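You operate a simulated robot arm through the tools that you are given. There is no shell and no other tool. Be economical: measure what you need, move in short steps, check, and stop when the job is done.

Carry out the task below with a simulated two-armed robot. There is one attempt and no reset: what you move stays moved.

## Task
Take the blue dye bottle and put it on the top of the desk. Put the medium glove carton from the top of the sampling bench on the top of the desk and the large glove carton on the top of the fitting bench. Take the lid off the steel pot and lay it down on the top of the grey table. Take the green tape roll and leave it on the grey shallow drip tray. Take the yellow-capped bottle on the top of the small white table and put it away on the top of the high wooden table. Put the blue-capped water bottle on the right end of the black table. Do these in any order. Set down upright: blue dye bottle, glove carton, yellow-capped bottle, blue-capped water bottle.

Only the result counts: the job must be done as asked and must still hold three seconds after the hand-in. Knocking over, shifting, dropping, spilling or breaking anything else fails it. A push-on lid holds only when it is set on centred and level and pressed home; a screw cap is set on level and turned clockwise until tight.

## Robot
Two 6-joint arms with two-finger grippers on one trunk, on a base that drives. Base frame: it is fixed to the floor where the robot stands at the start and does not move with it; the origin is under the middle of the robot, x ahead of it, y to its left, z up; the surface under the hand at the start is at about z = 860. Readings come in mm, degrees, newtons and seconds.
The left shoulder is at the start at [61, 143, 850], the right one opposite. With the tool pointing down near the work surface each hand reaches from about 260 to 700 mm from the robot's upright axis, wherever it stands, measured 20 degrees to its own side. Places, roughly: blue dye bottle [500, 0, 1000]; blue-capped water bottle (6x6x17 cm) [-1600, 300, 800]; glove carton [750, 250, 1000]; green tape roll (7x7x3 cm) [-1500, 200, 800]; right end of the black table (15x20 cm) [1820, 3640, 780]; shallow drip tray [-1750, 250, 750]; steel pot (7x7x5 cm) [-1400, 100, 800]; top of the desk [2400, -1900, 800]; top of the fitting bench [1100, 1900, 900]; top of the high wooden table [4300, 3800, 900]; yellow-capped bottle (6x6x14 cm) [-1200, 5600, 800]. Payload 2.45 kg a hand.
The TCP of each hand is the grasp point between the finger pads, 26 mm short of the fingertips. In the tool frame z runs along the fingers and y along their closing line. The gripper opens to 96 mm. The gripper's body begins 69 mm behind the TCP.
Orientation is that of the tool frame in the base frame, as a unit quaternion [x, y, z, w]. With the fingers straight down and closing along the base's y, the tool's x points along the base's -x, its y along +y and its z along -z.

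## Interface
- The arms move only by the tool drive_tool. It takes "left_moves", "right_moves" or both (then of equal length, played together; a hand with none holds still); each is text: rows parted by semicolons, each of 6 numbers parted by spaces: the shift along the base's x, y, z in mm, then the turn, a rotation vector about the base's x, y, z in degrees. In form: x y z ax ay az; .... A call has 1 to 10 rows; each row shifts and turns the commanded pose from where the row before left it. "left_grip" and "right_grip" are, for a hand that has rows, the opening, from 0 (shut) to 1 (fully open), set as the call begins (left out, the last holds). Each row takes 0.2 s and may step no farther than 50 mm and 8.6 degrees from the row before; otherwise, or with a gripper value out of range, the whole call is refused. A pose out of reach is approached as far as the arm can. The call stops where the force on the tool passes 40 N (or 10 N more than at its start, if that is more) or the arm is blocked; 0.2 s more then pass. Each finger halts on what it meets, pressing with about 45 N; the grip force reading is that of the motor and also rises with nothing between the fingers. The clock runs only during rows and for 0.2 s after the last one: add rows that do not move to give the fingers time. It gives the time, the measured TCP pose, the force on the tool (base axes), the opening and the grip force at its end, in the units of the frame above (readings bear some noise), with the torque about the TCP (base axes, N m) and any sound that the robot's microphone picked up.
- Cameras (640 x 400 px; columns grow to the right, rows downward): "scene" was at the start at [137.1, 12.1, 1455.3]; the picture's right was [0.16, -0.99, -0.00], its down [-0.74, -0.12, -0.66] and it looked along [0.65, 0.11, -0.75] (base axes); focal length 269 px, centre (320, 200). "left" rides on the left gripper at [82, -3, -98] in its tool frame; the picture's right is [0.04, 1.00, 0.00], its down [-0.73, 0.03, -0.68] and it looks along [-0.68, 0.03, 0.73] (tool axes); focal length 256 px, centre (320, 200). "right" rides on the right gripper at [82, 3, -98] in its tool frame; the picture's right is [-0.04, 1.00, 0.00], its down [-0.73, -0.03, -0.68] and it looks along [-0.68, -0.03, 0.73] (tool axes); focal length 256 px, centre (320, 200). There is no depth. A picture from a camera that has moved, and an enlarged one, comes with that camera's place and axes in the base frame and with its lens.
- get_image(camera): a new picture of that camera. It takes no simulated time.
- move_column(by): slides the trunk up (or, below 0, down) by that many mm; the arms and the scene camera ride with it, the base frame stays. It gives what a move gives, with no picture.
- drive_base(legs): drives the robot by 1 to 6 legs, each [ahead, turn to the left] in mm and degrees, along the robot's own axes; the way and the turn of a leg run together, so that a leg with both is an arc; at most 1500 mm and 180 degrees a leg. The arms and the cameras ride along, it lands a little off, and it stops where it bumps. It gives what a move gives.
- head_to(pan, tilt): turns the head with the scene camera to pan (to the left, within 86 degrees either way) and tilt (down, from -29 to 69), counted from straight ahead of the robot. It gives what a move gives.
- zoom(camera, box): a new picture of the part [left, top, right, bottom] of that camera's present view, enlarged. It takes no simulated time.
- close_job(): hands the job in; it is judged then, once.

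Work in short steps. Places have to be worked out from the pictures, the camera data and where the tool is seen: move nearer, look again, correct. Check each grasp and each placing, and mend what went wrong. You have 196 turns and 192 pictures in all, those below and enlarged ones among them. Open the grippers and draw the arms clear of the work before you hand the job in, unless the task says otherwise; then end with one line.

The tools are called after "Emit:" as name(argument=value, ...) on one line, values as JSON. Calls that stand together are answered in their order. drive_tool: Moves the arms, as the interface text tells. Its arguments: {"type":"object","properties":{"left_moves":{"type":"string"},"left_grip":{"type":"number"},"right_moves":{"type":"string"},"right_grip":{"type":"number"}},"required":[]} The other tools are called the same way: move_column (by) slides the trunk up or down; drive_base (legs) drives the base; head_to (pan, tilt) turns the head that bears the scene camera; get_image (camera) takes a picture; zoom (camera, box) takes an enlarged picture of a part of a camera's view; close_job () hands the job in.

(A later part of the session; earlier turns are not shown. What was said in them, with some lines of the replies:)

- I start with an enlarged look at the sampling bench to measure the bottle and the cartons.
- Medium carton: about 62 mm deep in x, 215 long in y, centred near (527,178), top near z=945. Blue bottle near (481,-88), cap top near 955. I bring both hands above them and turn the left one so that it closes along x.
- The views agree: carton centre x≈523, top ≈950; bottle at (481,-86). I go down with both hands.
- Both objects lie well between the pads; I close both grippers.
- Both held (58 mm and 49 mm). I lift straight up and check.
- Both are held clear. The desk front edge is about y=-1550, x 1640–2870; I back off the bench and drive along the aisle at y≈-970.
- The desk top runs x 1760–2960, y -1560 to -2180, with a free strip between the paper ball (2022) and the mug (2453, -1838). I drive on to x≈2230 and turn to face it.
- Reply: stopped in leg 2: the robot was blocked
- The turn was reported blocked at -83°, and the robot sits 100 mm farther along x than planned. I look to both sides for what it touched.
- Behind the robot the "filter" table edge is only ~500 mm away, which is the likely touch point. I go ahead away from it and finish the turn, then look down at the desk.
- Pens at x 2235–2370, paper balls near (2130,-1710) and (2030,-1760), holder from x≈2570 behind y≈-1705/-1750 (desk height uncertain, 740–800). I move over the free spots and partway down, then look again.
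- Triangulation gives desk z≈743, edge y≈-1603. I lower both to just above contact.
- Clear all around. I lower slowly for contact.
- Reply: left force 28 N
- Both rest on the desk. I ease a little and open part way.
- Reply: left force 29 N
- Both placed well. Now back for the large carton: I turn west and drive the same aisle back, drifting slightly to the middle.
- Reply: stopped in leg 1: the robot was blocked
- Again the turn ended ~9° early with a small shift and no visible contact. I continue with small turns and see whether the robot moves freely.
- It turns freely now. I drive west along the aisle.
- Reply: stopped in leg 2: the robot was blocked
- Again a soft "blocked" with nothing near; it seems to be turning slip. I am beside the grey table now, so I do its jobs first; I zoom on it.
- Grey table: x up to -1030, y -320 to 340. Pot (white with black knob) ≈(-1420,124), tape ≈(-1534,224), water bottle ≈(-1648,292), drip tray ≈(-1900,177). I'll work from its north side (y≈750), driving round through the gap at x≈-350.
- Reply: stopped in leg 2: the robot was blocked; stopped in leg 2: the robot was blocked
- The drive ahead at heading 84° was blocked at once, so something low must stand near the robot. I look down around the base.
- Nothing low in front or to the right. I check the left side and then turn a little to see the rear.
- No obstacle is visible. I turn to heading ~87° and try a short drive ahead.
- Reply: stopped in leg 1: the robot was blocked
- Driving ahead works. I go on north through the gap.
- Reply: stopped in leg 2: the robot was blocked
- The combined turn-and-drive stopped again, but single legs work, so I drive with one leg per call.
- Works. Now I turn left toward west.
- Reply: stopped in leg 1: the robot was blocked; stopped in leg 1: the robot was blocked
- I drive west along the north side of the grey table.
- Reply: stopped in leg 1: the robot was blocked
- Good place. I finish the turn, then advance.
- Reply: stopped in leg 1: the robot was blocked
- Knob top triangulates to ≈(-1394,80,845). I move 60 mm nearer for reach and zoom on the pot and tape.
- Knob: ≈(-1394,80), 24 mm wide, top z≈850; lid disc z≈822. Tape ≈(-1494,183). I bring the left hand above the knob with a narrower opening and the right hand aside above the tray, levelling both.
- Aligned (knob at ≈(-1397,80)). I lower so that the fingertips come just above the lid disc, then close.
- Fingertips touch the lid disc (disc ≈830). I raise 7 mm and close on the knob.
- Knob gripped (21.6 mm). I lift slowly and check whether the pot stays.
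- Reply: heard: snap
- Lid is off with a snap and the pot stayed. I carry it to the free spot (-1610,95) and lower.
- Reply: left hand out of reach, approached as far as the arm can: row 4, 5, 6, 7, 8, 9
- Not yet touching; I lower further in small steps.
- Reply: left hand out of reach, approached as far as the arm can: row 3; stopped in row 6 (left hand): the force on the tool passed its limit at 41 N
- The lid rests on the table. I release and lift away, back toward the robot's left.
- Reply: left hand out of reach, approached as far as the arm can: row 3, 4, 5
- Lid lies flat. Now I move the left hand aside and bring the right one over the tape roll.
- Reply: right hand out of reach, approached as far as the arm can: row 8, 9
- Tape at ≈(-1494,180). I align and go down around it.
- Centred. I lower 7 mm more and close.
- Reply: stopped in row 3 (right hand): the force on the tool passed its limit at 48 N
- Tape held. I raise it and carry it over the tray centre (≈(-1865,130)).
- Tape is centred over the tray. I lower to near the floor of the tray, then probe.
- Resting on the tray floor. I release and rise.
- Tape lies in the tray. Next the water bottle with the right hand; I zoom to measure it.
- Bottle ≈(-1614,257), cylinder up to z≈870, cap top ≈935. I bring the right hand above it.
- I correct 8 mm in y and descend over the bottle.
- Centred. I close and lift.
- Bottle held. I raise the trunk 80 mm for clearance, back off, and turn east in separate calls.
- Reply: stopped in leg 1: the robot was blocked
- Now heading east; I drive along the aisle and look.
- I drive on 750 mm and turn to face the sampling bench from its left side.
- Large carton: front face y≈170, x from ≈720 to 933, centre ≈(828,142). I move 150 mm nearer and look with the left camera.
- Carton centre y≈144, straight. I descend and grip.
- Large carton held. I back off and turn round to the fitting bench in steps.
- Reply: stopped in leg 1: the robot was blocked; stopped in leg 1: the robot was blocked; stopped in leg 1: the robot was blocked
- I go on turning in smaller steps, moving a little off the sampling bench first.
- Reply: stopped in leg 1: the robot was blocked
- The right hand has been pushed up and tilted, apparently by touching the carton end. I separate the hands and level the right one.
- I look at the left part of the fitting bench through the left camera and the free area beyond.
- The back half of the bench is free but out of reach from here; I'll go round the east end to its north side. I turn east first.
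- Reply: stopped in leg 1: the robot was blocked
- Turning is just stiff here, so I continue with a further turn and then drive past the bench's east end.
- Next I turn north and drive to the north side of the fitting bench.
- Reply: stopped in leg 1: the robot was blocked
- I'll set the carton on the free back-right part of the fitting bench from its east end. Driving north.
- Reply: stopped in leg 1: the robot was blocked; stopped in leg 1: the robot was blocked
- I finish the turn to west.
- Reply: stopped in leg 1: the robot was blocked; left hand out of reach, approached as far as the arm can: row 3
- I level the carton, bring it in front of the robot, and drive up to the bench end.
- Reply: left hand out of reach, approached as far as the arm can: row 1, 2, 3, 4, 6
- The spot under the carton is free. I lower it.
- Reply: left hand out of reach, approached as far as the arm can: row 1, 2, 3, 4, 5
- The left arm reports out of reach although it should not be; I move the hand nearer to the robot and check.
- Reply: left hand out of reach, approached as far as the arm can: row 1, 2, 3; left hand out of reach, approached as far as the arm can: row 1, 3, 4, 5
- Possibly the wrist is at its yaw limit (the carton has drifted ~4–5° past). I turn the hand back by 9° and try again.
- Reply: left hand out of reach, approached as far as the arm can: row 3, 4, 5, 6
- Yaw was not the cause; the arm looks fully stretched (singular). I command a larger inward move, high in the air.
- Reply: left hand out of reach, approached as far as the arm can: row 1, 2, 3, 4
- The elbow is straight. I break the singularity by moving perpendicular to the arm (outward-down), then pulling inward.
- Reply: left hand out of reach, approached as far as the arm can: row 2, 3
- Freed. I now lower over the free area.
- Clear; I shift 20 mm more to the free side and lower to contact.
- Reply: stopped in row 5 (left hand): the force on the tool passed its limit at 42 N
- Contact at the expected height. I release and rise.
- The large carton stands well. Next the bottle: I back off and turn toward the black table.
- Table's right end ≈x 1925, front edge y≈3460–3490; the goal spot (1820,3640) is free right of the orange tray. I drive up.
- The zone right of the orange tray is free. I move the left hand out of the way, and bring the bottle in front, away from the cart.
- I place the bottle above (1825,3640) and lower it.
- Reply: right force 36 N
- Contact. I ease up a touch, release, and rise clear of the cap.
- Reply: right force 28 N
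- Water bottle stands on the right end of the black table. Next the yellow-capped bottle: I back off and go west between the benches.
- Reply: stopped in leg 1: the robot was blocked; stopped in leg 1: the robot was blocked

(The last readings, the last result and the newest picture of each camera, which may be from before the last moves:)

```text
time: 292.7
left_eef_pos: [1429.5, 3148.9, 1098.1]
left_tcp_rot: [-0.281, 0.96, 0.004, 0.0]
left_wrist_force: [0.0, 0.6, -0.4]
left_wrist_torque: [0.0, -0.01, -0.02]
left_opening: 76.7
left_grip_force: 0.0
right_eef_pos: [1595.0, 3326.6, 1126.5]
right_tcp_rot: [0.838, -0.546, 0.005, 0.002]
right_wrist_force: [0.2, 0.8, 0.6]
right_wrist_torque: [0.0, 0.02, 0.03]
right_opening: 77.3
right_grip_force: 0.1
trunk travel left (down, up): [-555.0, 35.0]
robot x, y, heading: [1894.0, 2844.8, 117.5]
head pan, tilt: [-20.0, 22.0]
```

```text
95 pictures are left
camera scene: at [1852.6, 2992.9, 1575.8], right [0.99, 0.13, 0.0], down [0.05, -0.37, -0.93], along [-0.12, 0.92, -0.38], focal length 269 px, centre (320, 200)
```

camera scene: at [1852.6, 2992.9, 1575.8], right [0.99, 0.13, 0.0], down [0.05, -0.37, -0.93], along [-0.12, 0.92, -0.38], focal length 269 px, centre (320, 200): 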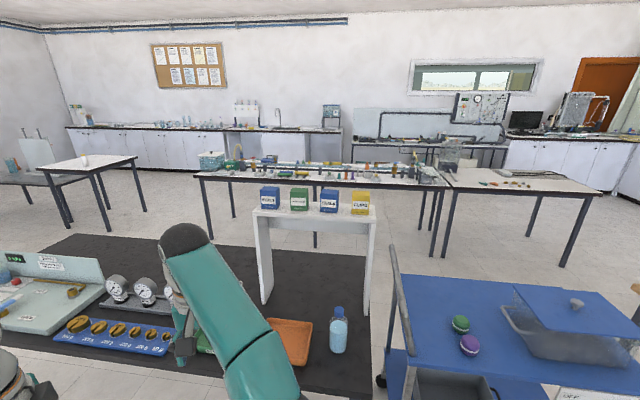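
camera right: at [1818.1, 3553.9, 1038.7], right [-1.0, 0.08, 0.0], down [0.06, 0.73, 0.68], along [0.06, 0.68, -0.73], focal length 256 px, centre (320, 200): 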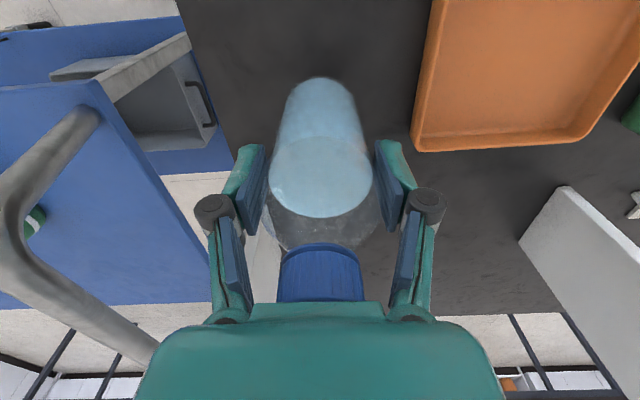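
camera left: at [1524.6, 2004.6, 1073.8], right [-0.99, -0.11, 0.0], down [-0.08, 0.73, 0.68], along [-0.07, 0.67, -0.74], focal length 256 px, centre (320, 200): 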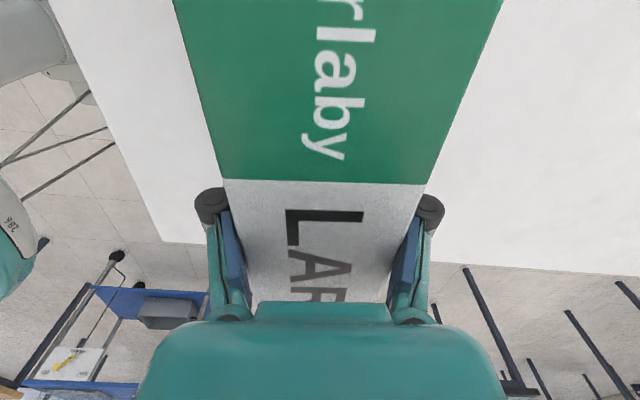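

The turn sticks again; I continue turning in steps.

Emit:
drive_base(legs=[[-80, 0]])

Emit:
drive_base(legs=[[0, 32]])

Emit:
drive_base(legs=[[0, 32]])

```text
time: 293.8
left_eef_pos: [1467.0, 3076.9, 1100.5]
left_tcp_rot: [-0.282, 0.959, 0.004, 0.0]
left_wrist_force: [-0.1, -0.1, 0.8]
left_wrist_torque: [0.03, 0.03, 0.02]
left_opening: 76.7
left_grip_force: 0.1
right_eef_pos: [1631.8, 3252.7, 1127.3]
right_tcp_rot: [0.838, -0.545, 0.005, 0.001]
right_wrist_force: [0.2, -0.2, -0.4]
right_wrist_torque: [0.04, 0.02, 0.01]
right_opening: 76.7
right_grip_force: 0.0
trunk travel left (down, up): [-555.0, 35.0]
robot x, y, heading: [1931.2, 2776.8, 117.9]
head pan, tilt: [-20.0, 22.0]
```

```text
time: 295.0
left_eef_pos: [1423.3, 2995.4, 1099.4]
left_tcp_rot: [-0.362, 0.932, 0.004, 0.001]
left_wrist_force: [0.7, 0.3, 1.0]
left_wrist_torque: [0.04, -0.01, -0.03]
left_opening: 76.8
left_grip_force: 0.0
right_eef_pos: [1556.2, 3195.8, 1128.6]
right_tcp_rot: [0.882, -0.472, 0.003, 0.002]
right_wrist_force: [-0.5, -1.0, 0.0]
right_wrist_torque: [-0.02, 0.0, 0.03]
right_opening: 76.8
right_grip_force: 0.0
trunk travel left (down, up): [-555.0, 35.0]
robot x, y, heading: [1939.7, 2780.1, 127.2]
head pan, tilt: [-20.0, 22.0]
stopped in leg 1: the robot was blocked; the commanded pose is now the measured one
```

```text
time: 296.6
left_eef_pos: [1383.0, 2804.5, 1100.3]
left_tcp_rot: [-0.52, 0.854, 0.004, 0.0]
left_wrist_force: [0.7, 0.2, 0.0]
left_wrist_torque: [0.01, -0.01, -0.01]
left_opening: 76.8
left_grip_force: 0.0
right_eef_pos: [1443.9, 3038.4, 1130.8]
right_tcp_rot: [0.951, -0.31, 0.002, 0.004]
right_wrist_force: [0.1, -0.7, 1.2]
right_wrist_torque: [0.03, -0.03, 0.02]
right_opening: 76.8
right_grip_force: 0.0
trunk travel left (down, up): [-555.0, 35.0]
robot x, y, heading: [1947.5, 2798.9, 148.2]
head pan, tilt: [-20.0, 22.0]
stopped in leg 1: the robot was blocked; the commanded pose is now the measured one
```

The hands are close together (the right one sits left of centre), which may cause the sticking; I spread them.

Emit:
drive_tool(right_moves="16 25 0 0 0 0; 18 28 0 0 0 0; 18 28 0 0 0 0; 18 28 0 0 0 0; 18 28 0 0 0 0; 18 28 0 0 0 0")

Emit:
drive_base(legs=[[0, 35]])

```text
time: 298.1
left_eef_pos: [1382.7, 2806.2, 1101.0]
left_tcp_rot: [-0.521, 0.853, 0.004, -0.001]
left_wrist_force: [0.3, 0.9, -0.5]
left_wrist_torque: [-0.02, 0.01, 0.01]
left_opening: 76.7
left_grip_force: 0.1
right_eef_pos: [1549.7, 3206.4, 1130.7]
right_tcp_rot: [0.951, -0.308, 0.002, 0.003]
right_wrist_force: [-0.7, 0.0, 0.6]
right_wrist_torque: [0.01, -0.02, 0.02]
right_opening: 76.9
right_grip_force: 0.0
trunk travel left (down, up): [-555.0, 35.0]
robot x, y, heading: [1945.0, 2796.7, 148.0]
head pan, tilt: [-20.0, 22.0]
```

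```text
time: 300.3
left_eef_pos: [1476.6, 2480.6, 1099.6]
left_tcp_rot: [0.752, -0.659, -0.004, 0.002]
left_wrist_force: [0.4, 0.0, 0.9]
left_wrist_torque: [-0.02, -0.02, 0.01]
left_opening: 76.7
left_grip_force: 0.1
right_eef_pos: [1385.5, 2904.0, 1130.2]
right_tcp_rot: [1.0, -0.011, 0.004, 0.004]
right_wrist_force: [-0.5, 1.3, 0.0]
right_wrist_torque: [0.0, -0.03, 0.01]
right_opening: 77.0
right_grip_force: 0.0
trunk travel left (down, up): [-555.0, 35.0]
robot x, y, heading: [1945.9, 2824.8, -177.8]
head pan, tilt: [-20.0, 22.0]
```

Spread arms turn freely. I drive west.

Emit:
drive_base(legs=[[0, -4]])

Emit:
drive_base(legs=[[1500, 0], [850, 0]])

Emit:
head_to(pan=-50, tilt=25)

Emit:
get_image(camera="scene")

```text
time: 301.2
left_eef_pos: [1455.6, 2516.0, 1102.0]
left_tcp_rot: [0.728, -0.685, -0.003, 0.002]
left_wrist_force: [0.0, 1.3, 0.3]
left_wrist_torque: [0.0, 0.01, 0.01]
left_opening: 76.9
left_grip_force: 0.1
right_eef_pos: [1394.2, 2944.7, 1131.4]
right_tcp_rot: [0.999, -0.046, 0.003, 0.003]
right_wrist_force: [-0.4, 1.2, 0.8]
right_wrist_torque: [-0.04, -0.04, 0.0]
right_opening: 76.9
right_grip_force: 0.0
trunk travel left (down, up): [-555.0, 35.0]
robot x, y, heading: [1950.6, 2817.8, 178.4]
head pan, tilt: [-20.0, 22.0]
```

```text
time: 312.9
left_eef_pos: [-896.6, 2688.8, 1101.7]
left_tcp_rot: [0.71, -0.704, -0.003, 0.001]
left_wrist_force: [-0.3, -0.5, 0.4]
left_wrist_torque: [0.0, -0.04, -0.01]
left_opening: 76.6
left_grip_force: 0.0
right_eef_pos: [-935.9, 3122.6, 1131.6]
right_tcp_rot: [0.997, -0.073, 0.004, 0.003]
right_wrist_force: [0.8, 0.0, 0.6]
right_wrist_torque: [0.0, 0.0, -0.02]
right_opening: 76.7
right_grip_force: 0.1
trunk travel left (down, up): [-555.0, 35.0]
robot x, y, heading: [-389.9, 2968.0, 175.3]
head pan, tilt: [-20.0, 22.0]
```

```text
time: 313.8
left_eef_pos: [-894.6, 2688.8, 1102.3]
left_tcp_rot: [0.71, -0.704, -0.003, 0.001]
left_wrist_force: [-0.7, -0.2, 0.6]
left_wrist_torque: [-0.01, 0.03, 0.0]
left_opening: 76.7
left_grip_force: 0.1
right_eef_pos: [-934.8, 3122.6, 1133.1]
right_tcp_rot: [0.997, -0.072, 0.003, 0.003]
right_wrist_force: [0.4, 0.2, -0.2]
right_wrist_torque: [0.02, 0.02, 0.03]
right_opening: 76.9
right_grip_force: 0.0
trunk travel left (down, up): [-555.0, 35.0]
robot x, y, heading: [-389.6, 2967.3, 175.2]
head pan, tilt: [-50.0, 25.0]
```

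```text
94 pictures are left
camera scene: at [-503.6, 3047.5, 1571.0], right [0.82, 0.58, 0.0], down [0.25, -0.34, -0.91], along [-0.52, 0.74, -0.42], focal length 269 px, centre (320, 200)
```

scene: 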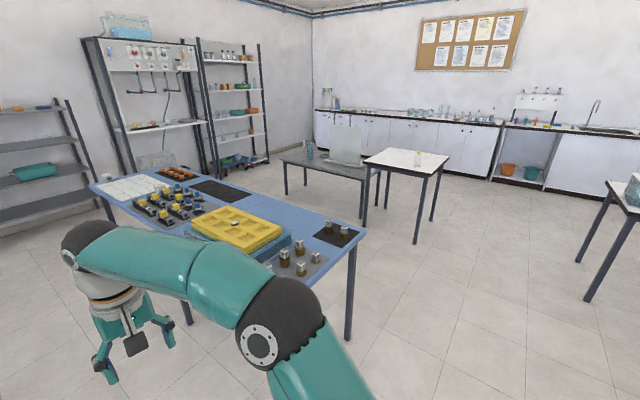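

Small white table: right edge x≈-1020, front y≈5440; the bottle ≈(-1180,5690). I'll approach it from the east; turning north first.

Emit:
drive_base(legs=[[0, -85]])

Emit:
drive_base(legs=[[1400, 0], [1300, 0]])

Emit:
head_to(pan=50, tilt=30)

Emit:
get_image(camera="scene")

```text
time: 317.5
left_eef_pos: [-804.2, 3377.1, 1103.7]
left_tcp_rot: [-0.155, 0.988, 0.004, -0.001]
left_wrist_force: [0.9, 0.1, -0.4]
left_wrist_torque: [-0.08, 0.07, 0.0]
left_opening: 76.8
left_grip_force: 0.0
right_eef_pos: [-404.0, 3540.8, 1131.9]
right_tcp_rot: [0.76, -0.649, 0.0, 0.005]
right_wrist_force: [-0.3, 0.7, -0.4]
right_wrist_torque: [-0.02, 0.11, 0.0]
right_opening: 77.1
right_grip_force: 0.1
trunk travel left (down, up): [-555.0, 35.0]
robot x, y, heading: [-445.3, 2960.6, 100.4]
head pan, tilt: [-50.0, 25.0]
stopped in leg 1: the robot was blocked; the commanded pose is now the measured one
```

```text
time: 328.7
left_eef_pos: [-1190.4, 5646.2, 1103.1]
left_tcp_rot: [-0.152, 0.988, 0.003, 0.0]
left_wrist_force: [0.5, 0.3, -0.1]
left_wrist_torque: [0.08, 0.02, 0.02]
left_opening: 76.7
left_grip_force: 0.1
right_eef_pos: [-787.5, 5809.7, 1133.1]
right_tcp_rot: [0.759, -0.652, 0.002, 0.005]
right_wrist_force: [0.1, 0.5, 0.7]
right_wrist_torque: [0.0, -0.01, 0.02]
right_opening: 76.7
right_grip_force: 0.0
trunk travel left (down, up): [-555.0, 35.0]
robot x, y, heading: [-829.3, 5227.4, 100.9]
head pan, tilt: [-50.0, 25.0]
stopped in leg 2: the robot was blocked; the commanded pose is now the measured one
```

```text
time: 330.5
left_eef_pos: [-1190.0, 5647.4, 1103.2]
left_tcp_rot: [-0.152, 0.988, 0.002, 0.0]
left_wrist_force: [0.0, -0.2, 0.3]
left_wrist_torque: [0.03, 0.02, 0.03]
left_opening: 76.7
left_grip_force: 0.1
right_eef_pos: [-789.3, 5808.8, 1131.0]
right_tcp_rot: [0.759, -0.651, 0.003, 0.006]
right_wrist_force: [0.6, -0.8, 0.6]
right_wrist_torque: [-0.02, -0.04, -0.01]
right_opening: 76.9
right_grip_force: 0.1
trunk travel left (down, up): [-555.0, 35.0]
robot x, y, heading: [-833.0, 5226.5, 100.7]
head pan, tilt: [50.0, 30.0]
```

```text
93 pictures are left
camera scene: at [-920.9, 5331.9, 1563.1], right [0.49, 0.87, 0.0], down [0.44, -0.25, -0.87], along [-0.76, 0.42, -0.5], focal length 269 px, centre (320, 200)
```

scene: 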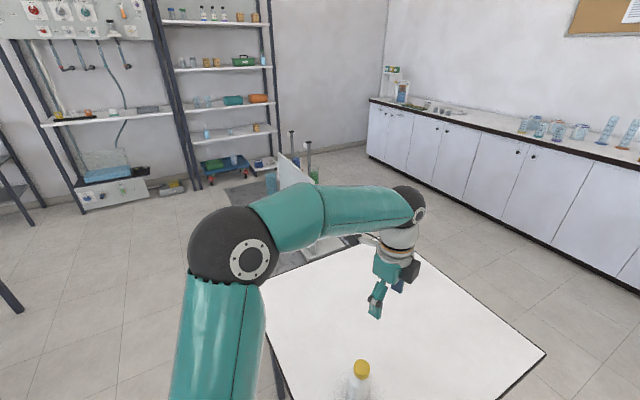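

The base stopped at the small table's corner; the bottle (yellow cap) stands at ≈(-1182,5583). I back off slightly and turn left a bit to face it.

Emit:
drive_base(legs=[[-70, 0]])

Emit:
drive_base(legs=[[0, 14]])

Emit:
head_to(pan=10, tilt=50)

Emit:
get_image(camera="scene")

Emit:
get_image(camera="left")

```text
time: 331.5
left_eef_pos: [-1176.7, 5574.0, 1103.5]
left_tcp_rot: [-0.152, 0.988, 0.004, 0.001]
left_wrist_force: [-0.6, -0.8, -0.7]
left_wrist_torque: [0.08, -0.03, -0.01]
left_opening: 76.9
left_grip_force: 0.0
right_eef_pos: [-774.7, 5737.9, 1133.0]
right_tcp_rot: [0.758, -0.652, 0.0, 0.004]
right_wrist_force: [0.3, -0.9, 0.5]
right_wrist_torque: [0.06, -0.02, 0.0]
right_opening: 76.9
right_grip_force: 0.0
trunk travel left (down, up): [-555.0, 35.0]
robot x, y, heading: [-815.0, 5161.4, 100.7]
head pan, tilt: [50.0, 30.0]
```

```text
time: 332.9
left_eef_pos: [-1267.4, 5473.2, 1102.8]
left_tcp_rot: [-0.272, 0.962, 0.003, -0.001]
left_wrist_force: [0.6, 0.8, 0.4]
left_wrist_torque: [-0.02, -0.01, 0.03]
left_opening: 76.7
left_grip_force: 0.2
right_eef_pos: [-918.1, 5729.6, 1133.4]
right_tcp_rot: [0.833, -0.553, 0.003, 0.005]
right_wrist_force: [-0.8, -0.2, -0.5]
right_wrist_torque: [0.0, 0.01, -0.01]
right_opening: 76.7
right_grip_force: 0.1
trunk travel left (down, up): [-555.0, 35.0]
robot x, y, heading: [-808.2, 5158.3, 114.6]
head pan, tilt: [50.0, 30.0]
```

```text
time: 333.9
left_eef_pos: [-1268.3, 5473.9, 1104.2]
left_tcp_rot: [-0.272, 0.962, 0.002, 0.0]
left_wrist_force: [0.5, 0.5, 0.2]
left_wrist_torque: [0.02, 0.0, 0.01]
left_opening: 76.7
left_grip_force: 0.0
right_eef_pos: [-918.2, 5730.3, 1132.8]
right_tcp_rot: [0.833, -0.554, 0.001, 0.005]
right_wrist_force: [-0.8, -0.4, 0.6]
right_wrist_torque: [-0.02, -0.03, -0.03]
right_opening: 76.8
right_grip_force: 0.1
trunk travel left (down, up): [-555.0, 35.0]
robot x, y, heading: [-806.2, 5157.7, 115.0]
head pan, tilt: [10.0, 50.0]
```

```text
92 pictures are left
camera scene: at [-875.4, 5279.0, 1533.6], right [0.82, 0.57, 0.0], down [0.44, -0.63, -0.64], along [-0.37, 0.53, -0.77], focal length 269 px, centre (320, 200)
```

scene: 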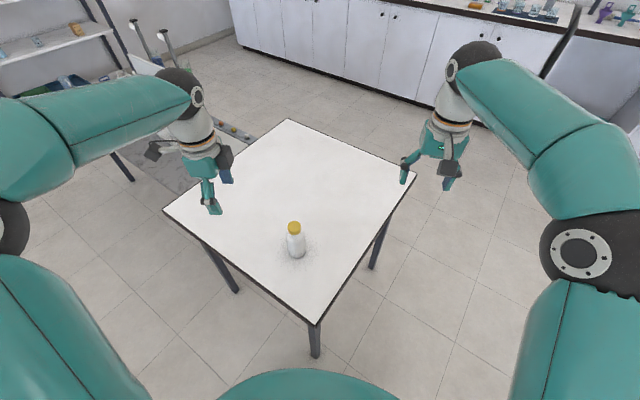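

```text
91 pictures are left
camera left: at [-1335.3, 5426.3, 1200.5], right [-0.56, 0.83, 0.01], down [0.61, 0.41, 0.68], along [0.56, 0.38, -0.73], focal length 256 px, centre (320, 200)
```

left: 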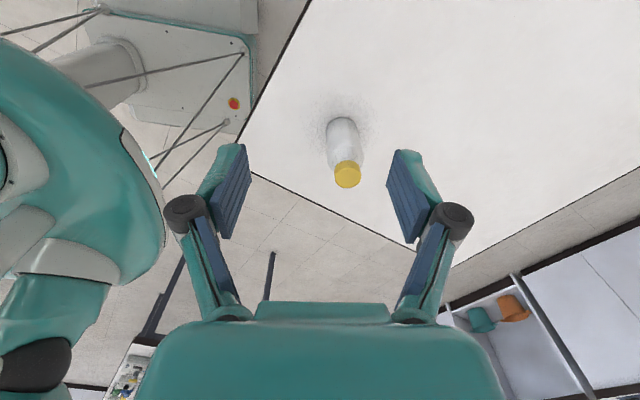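

Bottle cap top ≈(-1173,5581,915). I bring the left hand above it.

Emit:
drive_tool(left_moves="19 21 -10 0 0 0; 19 21 -20 0 0 0; 19 21 -20 0 0 0; 19 22 -20 0 0 0; 19 22 -20 0 0 0; 0 0 0 0 0 0", left_grip=1)

Emit:
get_image(camera="left")

```text
time: 335.3
left_eef_pos: [-1171.2, 5578.0, 1012.8]
left_tcp_rot: [-0.272, 0.962, 0.003, -0.001]
left_wrist_force: [-0.1, 0.2, -0.7]
left_wrist_torque: [0.0, -0.03, -0.01]
left_opening: 95.9
left_grip_force: 0.1
right_eef_pos: [-918.5, 5728.1, 1133.0]
right_tcp_rot: [0.833, -0.553, 0.002, 0.005]
right_wrist_force: [0.5, -0.2, 0.4]
right_wrist_torque: [0.01, 0.05, 0.02]
right_opening: 76.8
right_grip_force: 0.1
trunk travel left (down, up): [-555.0, 35.0]
robot x, y, heading: [-800.7, 5162.6, 114.6]
head pan, tilt: [10.0, 50.0]
```

```text
90 pictures are left
camera left: at [-1239.5, 5530.5, 1109.7], right [-0.56, 0.83, 0.01], down [0.61, 0.41, 0.68], along [0.56, 0.38, -0.73], focal length 256 px, centre (320, 200)
```

left: 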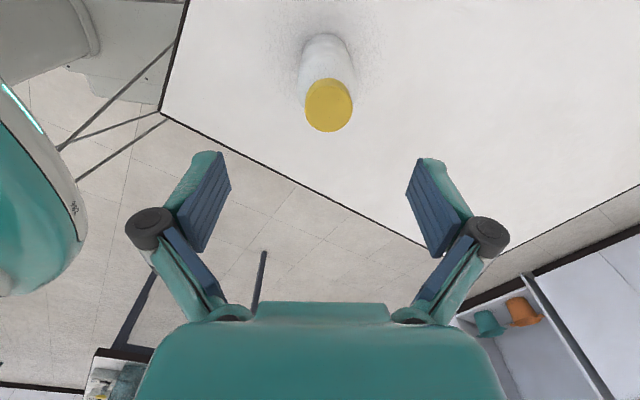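

Aligned within 5 mm. I descend and grip.

Emit:
drive_tool(left_moves="-4 3 -30 0 0 0; 0 0 -35 0 0 0; 0 0 -35 0 0 0; 0 0 -35 0 0 0; 0 0 -21 0 0 0; 0 0 0 0 0 0")

Emit:
get_image(camera="left")

Emit:
drive_tool(left_moves="0 0 0 0 0 0; 0 0 0 0 0 0; 0 0 0 0 0 0; 0 0 0 0 0 0", left_grip=0)

```text
time: 336.7
left_eef_pos: [-1175.3, 5581.0, 856.1]
left_tcp_rot: [-0.272, 0.962, 0.003, 0.0]
left_wrist_force: [-0.3, -0.7, 0.8]
left_wrist_torque: [0.01, 0.0, 0.01]
left_opening: 96.5
left_grip_force: 0.2
right_eef_pos: [-918.2, 5730.2, 1132.9]
right_tcp_rot: [0.833, -0.553, 0.002, 0.005]
right_wrist_force: [0.3, 0.9, -0.1]
right_wrist_torque: [0.03, -0.04, -0.02]
right_opening: 76.7
right_grip_force: 0.0
trunk travel left (down, up): [-555.0, 35.0]
robot x, y, heading: [-804.1, 5161.3, 115.0]
head pan, tilt: [10.0, 50.0]
```

```text
89 pictures are left
camera left: at [-1243.4, 5534.2, 952.4], right [-0.56, 0.83, 0.01], down [0.61, 0.41, 0.68], along [0.56, 0.38, -0.73], focal length 256 px, centre (320, 200)
```

left: 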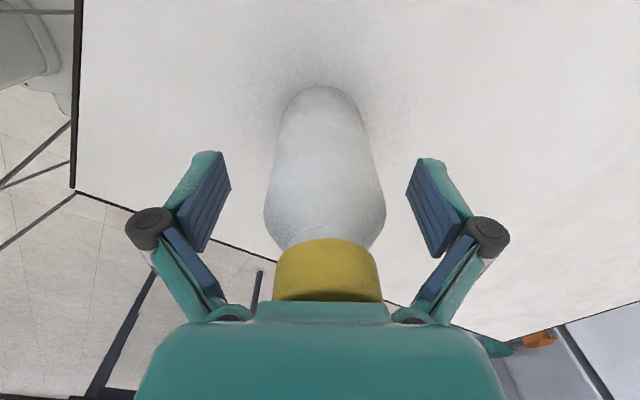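

```text
time: 337.7
left_eef_pos: [-1176.7, 5581.4, 855.8]
left_tcp_rot: [-0.272, 0.962, 0.004, 0.001]
left_wrist_force: [-0.8, 0.8, 3.4]
left_wrist_torque: [0.18, 0.06, 0.03]
left_opening: 55.1
left_grip_force: 45.3
right_eef_pos: [-917.3, 5729.8, 1132.3]
right_tcp_rot: [0.833, -0.553, 0.003, 0.006]
right_wrist_force: [1.2, 0.2, 0.1]
right_wrist_torque: [0.05, 0.01, -0.04]
right_opening: 76.7
right_grip_force: 0.0
trunk travel left (down, up): [-555.0, 35.0]
robot x, y, heading: [-804.3, 5159.4, 114.7]
head pan, tilt: [10.0, 50.0]
```

Gripped (55 mm). I lift and check.

Emit:
drive_tool(left_moves="0 0 10 0 0 0; 0 0 30 0 0 0; 0 0 45 0 0 0; 0 0 45 0 0 0; 0 0 45 0 0 0; 0 0 45 0 0 0")

Emit:
get_image(camera="scene")

Emit:
head_to(pan=-86, tilt=15)

Emit:
get_image(camera="scene")

```text
time: 339.1
left_eef_pos: [-1175.2, 5582.0, 1078.8]
left_tcp_rot: [-0.273, 0.962, 0.003, 0.0]
left_wrist_force: [1.0, -0.7, -2.2]
left_wrist_torque: [0.0, 0.03, -0.01]
left_opening: 55.1
left_grip_force: 45.4
right_eef_pos: [-917.7, 5729.2, 1133.8]
right_tcp_rot: [0.833, -0.553, 0.002, 0.005]
right_wrist_force: [1.2, 0.0, -1.3]
right_wrist_torque: [-0.01, -0.03, 0.0]
right_opening: 76.6
right_grip_force: 0.1
trunk travel left (down, up): [-555.0, 35.0]
robot x, y, heading: [-802.8, 5160.2, 114.8]
head pan, tilt: [10.0, 50.0]
```

```text
88 pictures are left
camera scene: at [-874.8, 5278.8, 1533.5], right [0.82, 0.57, 0.0], down [0.44, -0.63, -0.64], along [-0.37, 0.53, -0.77], focal length 269 px, centre (320, 200)
```

scene: 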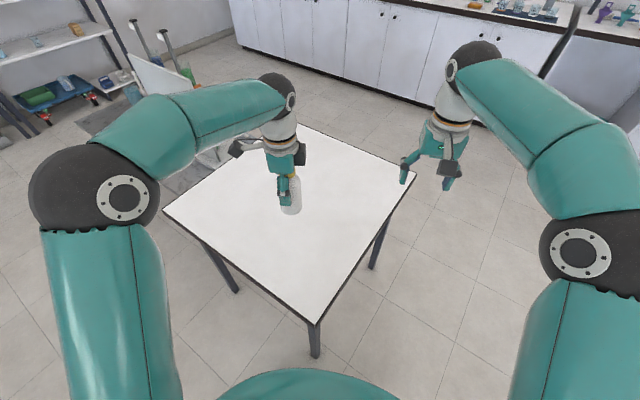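

```text
time: 340.8
left_eef_pos: [-1176.8, 5582.9, 1076.0]
left_tcp_rot: [-0.272, 0.962, 0.003, 0.0]
left_wrist_force: [0.7, 0.0, -2.6]
left_wrist_torque: [-0.02, 0.01, -0.02]
left_opening: 54.9
left_grip_force: 44.9
right_eef_pos: [-917.4, 5730.7, 1133.3]
right_tcp_rot: [0.833, -0.553, 0.002, 0.006]
right_wrist_force: [0.4, -0.4, 0.3]
right_wrist_torque: [0.01, 0.0, 0.02]
right_opening: 77.0
right_grip_force: 0.0
trunk travel left (down, up): [-555.0, 35.0]
robot x, y, heading: [-805.6, 5165.2, 114.8]
head pan, tilt: [-85.9, 15.0]
```

```text
87 pictures are left
camera scene: at [-749.6, 5261.1, 1587.3], right [0.48, -0.88, 0.0], down [-0.23, -0.13, -0.97], along [0.85, 0.46, -0.26], focal length 269 px, centre (320, 200)
```

scene: 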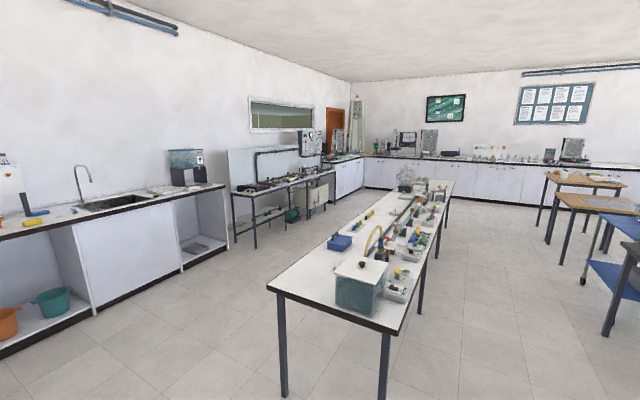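

Bottle held. I back off and turn right toward the corridor at y≈4790 leading east.

Emit:
drive_base(legs=[[-120, 0]])

Emit:
drive_base(legs=[[0, -66]])

Emit:
drive_base(legs=[[0, -64]])

```text
time: 342.1
left_eef_pos: [-1126.6, 5473.1, 1078.4]
left_tcp_rot: [-0.272, 0.962, 0.004, -0.001]
left_wrist_force: [-0.3, -0.5, -2.5]
left_wrist_torque: [0.01, 0.02, -0.01]
left_opening: 55.0
left_grip_force: 44.9
right_eef_pos: [-868.0, 5621.8, 1133.4]
right_tcp_rot: [0.833, -0.553, 0.002, 0.006]
right_wrist_force: [0.7, -0.2, -0.1]
right_wrist_torque: [0.03, 0.02, 0.03]
right_opening: 77.1
right_grip_force: 0.2
trunk travel left (down, up): [-555.0, 35.0]
robot x, y, heading: [-754.0, 5052.7, 114.5]
head pan, tilt: [-85.9, 15.0]
```

```text
time: 345.8
left_eef_pos: [-516.1, 5560.6, 1078.3]
left_tcp_rot: [0.299, 0.954, 0.002, 0.002]
left_wrist_force: [0.8, 0.2, -3.9]
left_wrist_torque: [0.01, 0.04, 0.01]
left_opening: 55.0
left_grip_force: 45.0
right_eef_pos: [-278.5, 5382.0, 1132.0]
right_tcp_rot: [-0.393, 0.919, 0.0, -0.006]
right_wrist_force: [-0.1, 1.0, -0.3]
right_wrist_torque: [-0.01, 0.0, -0.02]
right_opening: 76.7
right_grip_force: 0.0
trunk travel left (down, up): [-555.0, 35.0]
robot x, y, heading: [-798.5, 5087.5, 48.0]
head pan, tilt: [-85.9, 15.0]
```

```text
time: 349.3
left_eef_pos: [-256.2, 5043.2, 1079.6]
left_tcp_rot: [0.761, 0.649, 0.001, 0.003]
left_wrist_force: [0.1, -0.9, -3.4]
left_wrist_torque: [0.0, -0.02, 0.01]
left_opening: 55.2
left_grip_force: 45.3
right_eef_pos: [-311.4, 4751.3, 1134.5]
right_tcp_rot: [0.155, 0.988, 0.003, -0.004]
right_wrist_force: [0.0, -0.7, -0.8]
right_wrist_torque: [0.03, -0.05, 0.01]
right_opening: 76.9
right_grip_force: 0.1
trunk travel left (down, up): [-555.0, 35.0]
robot x, y, heading: [-787.8, 5144.4, -15.1]
head pan, tilt: [-85.9, 15.0]
```

Emit:
drive_base(legs=[[1300, 0]])

Emit:
drive_base(legs=[[0, 14]])

Emit:
head_to(pan=0, tilt=22)

Emit:
get_image(camera="scene")

```text
time: 356.0
left_eef_pos: [1010.7, 4714.1, 1078.5]
left_tcp_rot: [0.758, 0.652, 0.001, 0.003]
left_wrist_force: [0.1, 0.3, -2.2]
left_wrist_torque: [-0.01, 0.04, 0.0]
left_opening: 55.0
left_grip_force: 44.9
right_eef_pos: [955.4, 4421.0, 1133.5]
right_tcp_rot: [0.151, 0.988, 0.003, -0.005]
right_wrist_force: [-0.2, 0.1, 0.5]
right_wrist_torque: [0.01, -0.01, 0.0]
right_opening: 76.7
right_grip_force: 0.0
trunk travel left (down, up): [-555.0, 35.0]
robot x, y, heading: [478.1, 4810.2, -14.6]
head pan, tilt: [-85.9, 15.0]
```

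```text
time: 357.3
left_eef_pos: [1017.1, 4844.2, 1079.1]
left_tcp_rot: [0.674, 0.738, 0.001, 0.002]
left_wrist_force: [-0.2, 0.3, -3.6]
left_wrist_torque: [-0.01, -0.02, 0.01]
left_opening: 55.0
left_grip_force: 45.0
right_eef_pos: [1034.2, 4547.6, 1135.2]
right_tcp_rot: [0.031, 1.0, 0.002, -0.004]
right_wrist_force: [0.5, 0.6, 0.6]
right_wrist_torque: [-0.01, 0.01, 0.01]
right_opening: 77.0
right_grip_force: 0.0
trunk travel left (down, up): [-555.0, 35.0]
robot x, y, heading: [478.6, 4799.1, -1.1]
head pan, tilt: [-85.9, 15.0]
```

```text
time: 358.9
left_eef_pos: [1016.3, 4843.9, 1080.1]
left_tcp_rot: [0.675, 0.738, 0.001, 0.002]
left_wrist_force: [-1.4, 0.3, -2.1]
left_wrist_torque: [-0.03, -0.05, -0.04]
left_opening: 55.0
left_grip_force: 44.5
right_eef_pos: [1034.5, 4546.6, 1135.9]
right_tcp_rot: [0.031, 0.999, 0.003, -0.005]
right_wrist_force: [1.5, 0.1, -0.4]
right_wrist_torque: [-0.04, 0.01, -0.03]
right_opening: 76.4
right_grip_force: 0.1
trunk travel left (down, up): [-555.0, 35.0]
robot x, y, heading: [474.8, 4795.9, -0.9]
head pan, tilt: [0.0, 22.0]
```

```text
86 pictures are left
camera scene: at [630.7, 4795.4, 1575.8], right [-0.01, -1.0, 0.0], down [-0.38, 0.01, -0.93], along [0.93, -0.01, -0.38], focal length 269 px, centre (320, 200)
```

scene: 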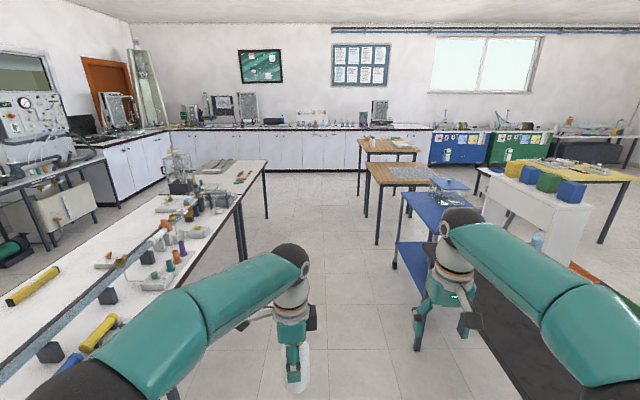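

High wooden table: x≈3780–4590, y≈3570–4240. I drive east along the corridor to its north side.

Emit:
drive_base(legs=[[1500, 0], [1500, 0]])

Emit:
drive_base(legs=[[560, 0]])

Emit:
head_to(pan=-60, tilt=35)

Emit:
get_image(camera="scene")

```text
time: 374.1
left_eef_pos: [4120.3, 4801.2, 1079.5]
left_tcp_rot: [0.674, 0.739, 0.001, 0.003]
left_wrist_force: [0.9, 0.2, -2.5]
left_wrist_torque: [-0.02, 0.02, 0.01]
left_opening: 54.8
left_grip_force: 45.1
right_eef_pos: [4136.8, 4505.5, 1135.8]
right_tcp_rot: [0.031, 1.0, 0.003, -0.004]
right_wrist_force: [-0.7, -0.1, -0.4]
right_wrist_torque: [0.03, 0.03, 0.01]
right_opening: 76.7
right_grip_force: 0.0
trunk travel left (down, up): [-555.0, 35.0]
robot x, y, heading: [3580.8, 4754.7, -1.0]
head pan, tilt: [0.0, 22.0]
```

```text
time: 377.4
left_eef_pos: [4690.1, 4786.3, 1079.8]
left_tcp_rot: [0.677, 0.736, 0.002, 0.003]
left_wrist_force: [0.0, -0.5, -2.9]
left_wrist_torque: [0.05, 0.01, -0.03]
left_opening: 54.8
left_grip_force: 44.6
right_eef_pos: [4706.4, 4489.4, 1136.7]
right_tcp_rot: [0.035, 0.999, 0.003, -0.005]
right_wrist_force: [0.1, -0.2, 0.1]
right_wrist_torque: [0.0, 0.04, -0.01]
right_opening: 76.9
right_grip_force: 0.1
trunk travel left (down, up): [-555.0, 35.0]
robot x, y, heading: [4150.9, 4740.4, -1.2]
head pan, tilt: [0.0, 22.0]
```

```text
time: 378.7
left_eef_pos: [4689.5, 4786.9, 1080.6]
left_tcp_rot: [0.678, 0.735, 0.002, 0.003]
left_wrist_force: [-0.2, 0.1, -2.9]
left_wrist_torque: [0.01, -0.03, -0.03]
left_opening: 54.7
left_grip_force: 44.7
right_eef_pos: [4704.7, 4488.9, 1135.0]
right_tcp_rot: [0.035, 0.999, 0.003, -0.004]
right_wrist_force: [0.5, 0.0, 0.7]
right_wrist_torque: [-0.05, 0.0, -0.01]
right_opening: 76.8
right_grip_force: 0.0
trunk travel left (down, up): [-555.0, 35.0]
robot x, y, heading: [4153.3, 4744.9, -1.4]
head pan, tilt: [-60.0, 35.0]
```

```text
85 pictures are left
camera scene: at [4252.9, 4665.9, 1555.3], right [-0.88, -0.48, 0.0], down [-0.28, 0.5, -0.82], along [0.39, -0.72, -0.57], focal length 269 px, centre (320, 200)
```

scene: 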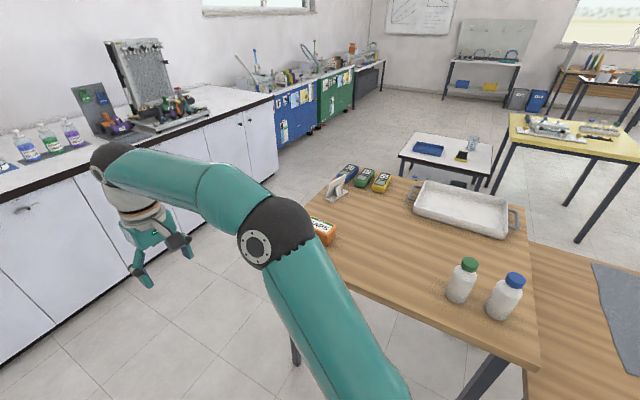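

The table's middle-front (≈(4330,4000)) is free. I turn to face it.

Emit:
drive_base(legs=[[0, -45]])

Emit:
drive_base(legs=[[0, -44]])

Emit:
head_to(pan=0, tilt=45)

Emit:
get_image(camera="scene")

```text
time: 381.4
left_eef_pos: [4558.6, 4388.8, 1080.1]
left_tcp_rot: [0.909, 0.417, 0.0, 0.003]
left_wrist_force: [0.1, 0.4, -3.1]
left_wrist_torque: [0.03, 0.02, -0.02]
left_opening: 54.9
left_grip_force: 44.3
right_eef_pos: [4358.1, 4170.3, 1135.5]
right_tcp_rot: [0.418, 0.908, 0.005, -0.004]
right_wrist_force: [0.6, -0.5, 0.2]
right_wrist_torque: [0.03, 0.0, 0.02]
right_opening: 76.8
right_grip_force: 0.1
trunk travel left (down, up): [-555.0, 35.0]
robot x, y, heading: [4178.7, 4773.2, -46.5]
head pan, tilt: [-60.0, 35.0]
```

```text
time: 384.0
left_eef_pos: [4194.0, 4230.9, 1081.2]
left_tcp_rot: [0.999, 0.053, 0.0, 0.002]
left_wrist_force: [-0.2, 0.6, -2.2]
left_wrist_torque: [-0.01, 0.01, 0.02]
left_opening: 54.9
left_grip_force: 44.7
right_eef_pos: [3897.5, 4209.1, 1136.3]
right_tcp_rot: [0.723, 0.691, 0.006, -0.002]
right_wrist_force: [-0.3, -0.7, -0.8]
right_wrist_torque: [0.04, 0.04, 0.02]
right_opening: 76.8
right_grip_force: 0.0
trunk travel left (down, up): [-555.0, 35.0]
robot x, y, heading: [4217.2, 4770.5, -89.2]
head pan, tilt: [-60.0, 35.0]
```

```text
time: 385.3
left_eef_pos: [4194.2, 4231.8, 1081.4]
left_tcp_rot: [0.999, 0.053, -0.001, 0.002]
left_wrist_force: [-0.3, -0.1, -2.8]
left_wrist_torque: [-0.03, 0.01, 0.01]
left_opening: 54.7
left_grip_force: 45.0
right_eef_pos: [3898.2, 4209.0, 1137.9]
right_tcp_rot: [0.723, 0.691, 0.005, -0.002]
right_wrist_force: [-1.5, -0.1, 0.1]
right_wrist_torque: [0.01, -0.03, 0.02]
right_opening: 76.9
right_grip_force: 0.0
trunk travel left (down, up): [-555.0, 35.0]
robot x, y, heading: [4218.4, 4769.2, -89.2]
head pan, tilt: [0.0, 45.0]
```

```text
84 pictures are left
camera scene: at [4217.9, 4627.4, 1540.4], right [-1.0, -0.01, 0.0], down [-0.01, 0.71, -0.71], along [0.01, -0.71, -0.71], focal length 269 px, centre (320, 200)
```

scene: 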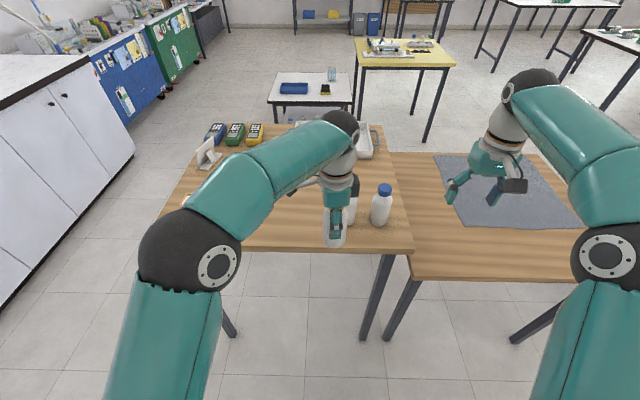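

I move the bottle to x≈4330 first (away from the bottles on the table), then drive 160 mm nearer.

Emit:
drive_tool(left_moves="20 0 10 0 0 0; 25 0 10 0 0 0; 25 0 10 0 0 0; 25 0 10 0 0 0; 25 0 0 0 0 0; 18 0 0 0 0 0")

Emit:
drive_base(legs=[[160, 0]])

Emit:
get_image(camera="scene")

Emit:
get_image(camera="left")

```text
time: 386.7
left_eef_pos: [4331.1, 4230.8, 1122.4]
left_tcp_rot: [0.999, 0.052, -0.001, 0.002]
left_wrist_force: [0.4, 0.4, -3.3]
left_wrist_torque: [-0.04, 0.0, -0.01]
left_opening: 54.6
left_grip_force: 44.5
right_eef_pos: [3897.5, 4210.0, 1136.1]
right_tcp_rot: [0.723, 0.69, 0.005, 0.0]
right_wrist_force: [0.4, 0.5, 0.5]
right_wrist_torque: [0.0, 0.03, 0.0]
right_opening: 76.8
right_grip_force: 0.0
trunk travel left (down, up): [-555.0, 35.0]
robot x, y, heading: [4216.3, 4768.5, -89.2]
head pan, tilt: [0.0, 45.0]
```

```text
time: 388.1
left_eef_pos: [4333.3, 4065.6, 1120.1]
left_tcp_rot: [0.999, 0.054, -0.001, 0.002]
left_wrist_force: [-1.0, -0.8, -2.4]
left_wrist_torque: [0.04, -0.02, 0.02]
left_opening: 55.2
left_grip_force: 45.2
right_eef_pos: [3900.8, 4044.9, 1137.2]
right_tcp_rot: [0.723, 0.69, 0.006, -0.002]
right_wrist_force: [0.7, -1.3, 0.0]
right_wrist_torque: [0.08, 0.03, 0.0]
right_opening: 76.7
right_grip_force: 0.1
trunk travel left (down, up): [-555.0, 35.0]
robot x, y, heading: [4219.2, 4611.6, -89.4]
head pan, tilt: [0.0, 45.0]
```

```text
83 pictures are left
camera scene: at [4220.1, 4461.3, 1540.1], right [-1.0, -0.01, 0.0], down [-0.01, 0.71, -0.71], along [0.01, -0.71, -0.71], focal length 269 px, centre (320, 200)
```

scene: 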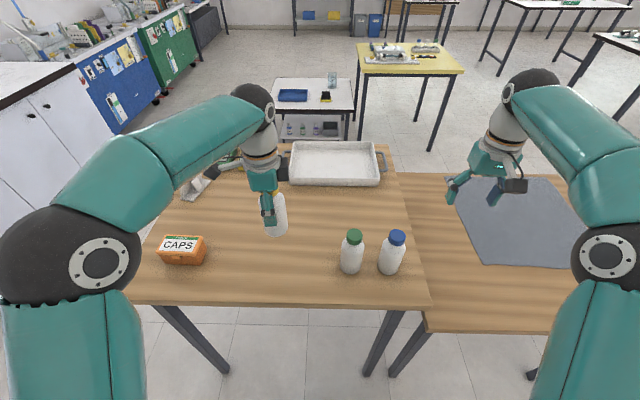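

```text
82 pictures are left
camera left: at [4413.7, 4076.8, 1217.6], right [0.15, -0.99, 0.0], down [-0.73, -0.1, 0.68], along [-0.67, -0.1, -0.73], focal length 256 px, centre (320, 200)
```

left: 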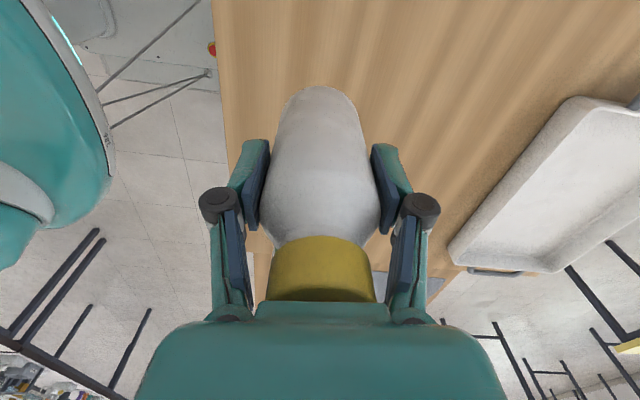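

Clear all round. I lower toward (4332,4035).

Emit:
drive_tool(left_moves="0 -15 -20 0 0 0; 0 -15 -30 0 0 0; 0 0 -30 0 0 0; 0 0 -20 0 0 0; 0 0 0 0 0 0")

Emit:
get_image(camera="scene")

Emit:
get_image(camera="left")

```text
time: 389.4
left_eef_pos: [4333.4, 4037.2, 1022.5]
left_tcp_rot: [0.999, 0.053, -0.001, 0.003]
left_wrist_force: [0.1, -1.0, -3.0]
left_wrist_torque: [-0.01, 0.02, 0.0]
left_opening: 55.0
left_grip_force: 45.1
right_eef_pos: [3899.2, 4046.9, 1137.4]
right_tcp_rot: [0.724, 0.69, 0.005, -0.001]
right_wrist_force: [0.9, 0.8, -0.3]
right_wrist_torque: [-0.04, 0.02, 0.0]
right_opening: 77.0
right_grip_force: 0.0
trunk travel left (down, up): [-555.0, 35.0]
robot x, y, heading: [4223.1, 4605.5, -89.1]
head pan, tilt: [0.0, 45.0]
```

```text
81 pictures are left
camera scene: at [4220.1, 4464.4, 1540.5], right [-1.0, -0.01, 0.0], down [-0.01, 0.71, -0.71], along [0.01, -0.71, -0.71], focal length 269 px, centre (320, 200)
```

scene: 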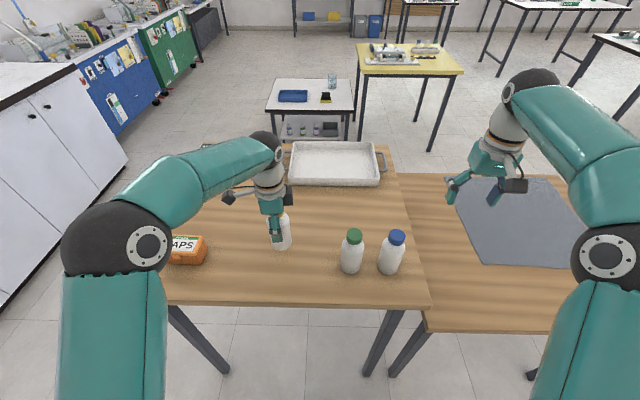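

```text
80 pictures are left
camera left: at [4415.3, 4048.3, 1120.3], right [0.15, -0.99, 0.01], down [-0.73, -0.1, 0.68], along [-0.67, -0.1, -0.73], focal length 256 px, centre (320, 200)
```

left: 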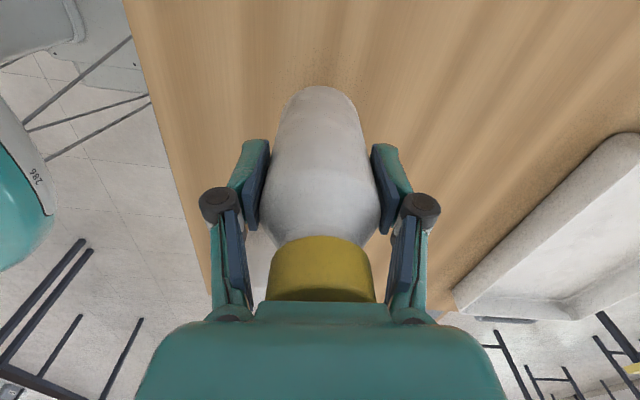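

Emit:
drive_tool(left_moves="0 0 -12 0 0 0; 0 0 -8 0 0 0; 0 0 -5 0 0 0; 0 0 -5 0 0 0; 0 0 -4 0 0 0; 0 0 -4 0 0 0; 0 0 -4 0 0 0; 0 0 -4 0 0 0")

```text
time: 391.1
left_eef_pos: [4333.7, 4037.5, 977.0]
left_tcp_rot: [0.999, 0.053, -0.001, 0.004]
left_wrist_force: [0.6, 0.8, 5.1]
left_wrist_torque: [0.21, 0.01, -0.02]
left_opening: 55.0
left_grip_force: 45.2
right_eef_pos: [3900.4, 4047.4, 1137.7]
right_tcp_rot: [0.724, 0.69, 0.005, -0.001]
right_wrist_force: [-0.1, -0.2, 0.0]
right_wrist_torque: [-0.04, 0.04, 0.02]
right_opening: 76.8
right_grip_force: 0.0
trunk travel left (down, up): [-555.0, 35.0]
robot x, y, heading: [4217.2, 4605.4, -89.2]
head pan, tilt: [0.0, 45.0]
```

Light contact (table at ≈898). I press 1 mm more, release and rise.

Emit:
drive_tool(left_moves="0 0 -1 0 0 0; 0 0 0 0 0 0")

Emit:
drive_tool(left_moves="0 0 0 0 0 0; 0 0 0 0 0 0; 0 0 0 0 0 0", left_grip=0.8)

Emit:
drive_tool(left_moves="0 0 10 0 0 0; 0 0 30 0 0 0; 0 0 45 0 0 0; 0 0 45 0 0 0; 0 0 45 0 0 0; 0 40 0 0 0 0; 0 40 0 0 0 0")

Emit:
get_image(camera="scene")

```text
time: 391.8
left_eef_pos: [4334.5, 4036.9, 975.9]
left_tcp_rot: [0.999, 0.053, -0.002, 0.005]
left_wrist_force: [2.6, -1.1, 17.2]
left_wrist_torque: [0.41, -0.08, -0.02]
left_opening: 54.7
left_grip_force: 45.4
right_eef_pos: [3900.1, 4048.0, 1137.9]
right_tcp_rot: [0.723, 0.69, 0.005, -0.001]
right_wrist_force: [0.0, -0.3, -0.1]
right_wrist_torque: [-0.01, 0.02, 0.02]
right_opening: 76.8
right_grip_force: 0.1
trunk travel left (down, up): [-555.0, 35.0]
robot x, y, heading: [4216.5, 4605.3, -89.2]
head pan, tilt: [0.0, 45.0]
```

```text
time: 392.6
left_eef_pos: [4333.6, 4038.0, 973.6]
left_tcp_rot: [0.999, 0.053, 0.0, 0.003]
left_wrist_force: [0.3, -0.1, -0.2]
left_wrist_torque: [-0.01, 0.02, 0.02]
left_opening: 76.9
left_grip_force: 0.0
right_eef_pos: [3900.3, 4047.3, 1138.2]
right_tcp_rot: [0.724, 0.69, 0.006, -0.001]
right_wrist_force: [-0.3, -0.3, 0.4]
right_wrist_torque: [0.0, -0.04, -0.01]
right_opening: 76.8
right_grip_force: 0.0
trunk travel left (down, up): [-555.0, 35.0]
robot x, y, heading: [4217.6, 4610.5, -89.1]
head pan, tilt: [0.0, 45.0]
```

```text
time: 394.1
left_eef_pos: [4333.0, 4118.4, 1150.3]
left_tcp_rot: [0.999, 0.053, -0.001, 0.003]
left_wrist_force: [-0.4, 0.1, -0.9]
left_wrist_torque: [-0.04, 0.0, 0.0]
left_opening: 76.8
left_grip_force: 0.0
right_eef_pos: [3899.5, 4047.0, 1138.5]
right_tcp_rot: [0.723, 0.691, 0.005, -0.001]
right_wrist_force: [-0.2, 0.7, 1.2]
right_wrist_torque: [0.01, -0.02, -0.05]
right_opening: 76.9
right_grip_force: 0.1
trunk travel left (down, up): [-555.0, 35.0]
robot x, y, heading: [4216.5, 4606.8, -89.1]
head pan, tilt: [0.0, 45.0]
```

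```text
79 pictures are left
camera scene: at [4219.9, 4465.3, 1540.6], right [-1.0, -0.01, 0.0], down [-0.01, 0.71, -0.71], along [0.01, -0.71, -0.71], focal length 269 px, centre (320, 200)
```

scene: 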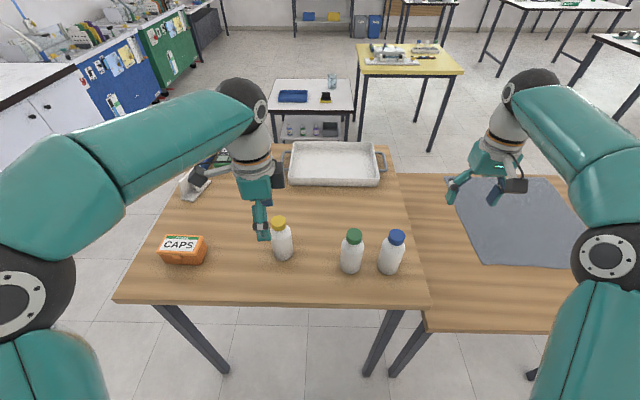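

The yellow-capped bottle stands upright. I back away and open both grippers before handing in.

Emit:
drive_base(legs=[[-200, 0]])

Emit:
drive_tool(left_moves="0 0 0 0 0 0; 0 0 0 0 0 0", right_moves="0 0 0 0 0 0; 0 0 0 0 0 0", left_grip=1, right_grip=1)

Emit:
get_image(camera="scene")

```text
time: 395.8
left_eef_pos: [4330.0, 4323.7, 1149.6]
left_tcp_rot: [0.999, 0.052, -0.001, 0.003]
left_wrist_force: [-0.2, 0.7, 0.0]
left_wrist_torque: [-0.04, 0.01, -0.01]
left_opening: 76.6
left_grip_force: 0.1
right_eef_pos: [3896.0, 4253.9, 1136.9]
right_tcp_rot: [0.724, 0.689, 0.005, -0.001]
right_wrist_force: [0.3, -0.3, 0.0]
right_wrist_torque: [-0.05, 0.01, 0.03]
right_opening: 76.9
right_grip_force: 0.1
trunk travel left (down, up): [-555.0, 35.0]
robot x, y, heading: [4218.6, 4812.8, -89.3]
head pan, tilt: [0.0, 45.0]
```

```text
time: 396.4
left_eef_pos: [4329.9, 4323.0, 1149.8]
left_tcp_rot: [0.999, 0.052, -0.001, 0.002]
left_wrist_force: [0.0, 0.0, 0.0]
left_wrist_torque: [0.02, -0.02, -0.04]
left_opening: 95.8
left_grip_force: 0.1
right_eef_pos: [3895.8, 4254.7, 1139.2]
right_tcp_rot: [0.725, 0.689, 0.005, -0.001]
right_wrist_force: [-0.3, -0.7, 0.3]
right_wrist_torque: [-0.02, 0.01, 0.0]
right_opening: 96.2
right_grip_force: 0.0
trunk travel left (down, up): [-555.0, 35.0]
robot x, y, heading: [4216.2, 4812.0, -89.1]
head pan, tilt: [0.0, 45.0]
```

```text
78 pictures are left
camera scene: at [4217.1, 4669.7, 1540.5], right [-1.0, -0.01, 0.0], down [-0.01, 0.71, -0.71], along [0.01, -0.71, -0.71], focal length 269 px, centre (320, 200)
```

scene: 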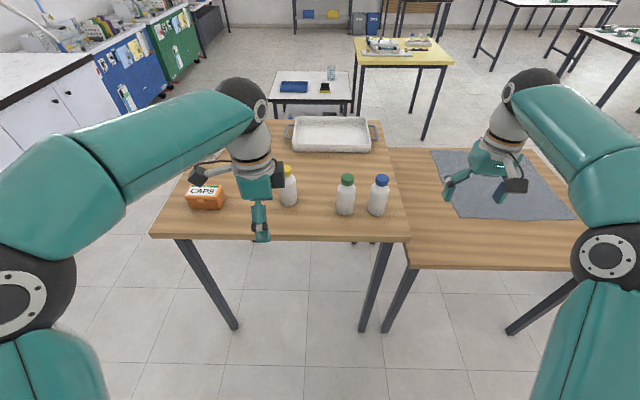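

All jobs were seen done, the grippers are open and the arms are clear; I hand in.

Emit:
close_job()

```text
The job is handed in.
```

I did all seven placements and handed the job in. I checked each one in a picture after letting go, but I didn't go back to recheck the earlier ones. Many drive moves, mostly turns, stopped early as "blocked". Once the base stopped against the small white table, and I saw nothing knocked over or moved.
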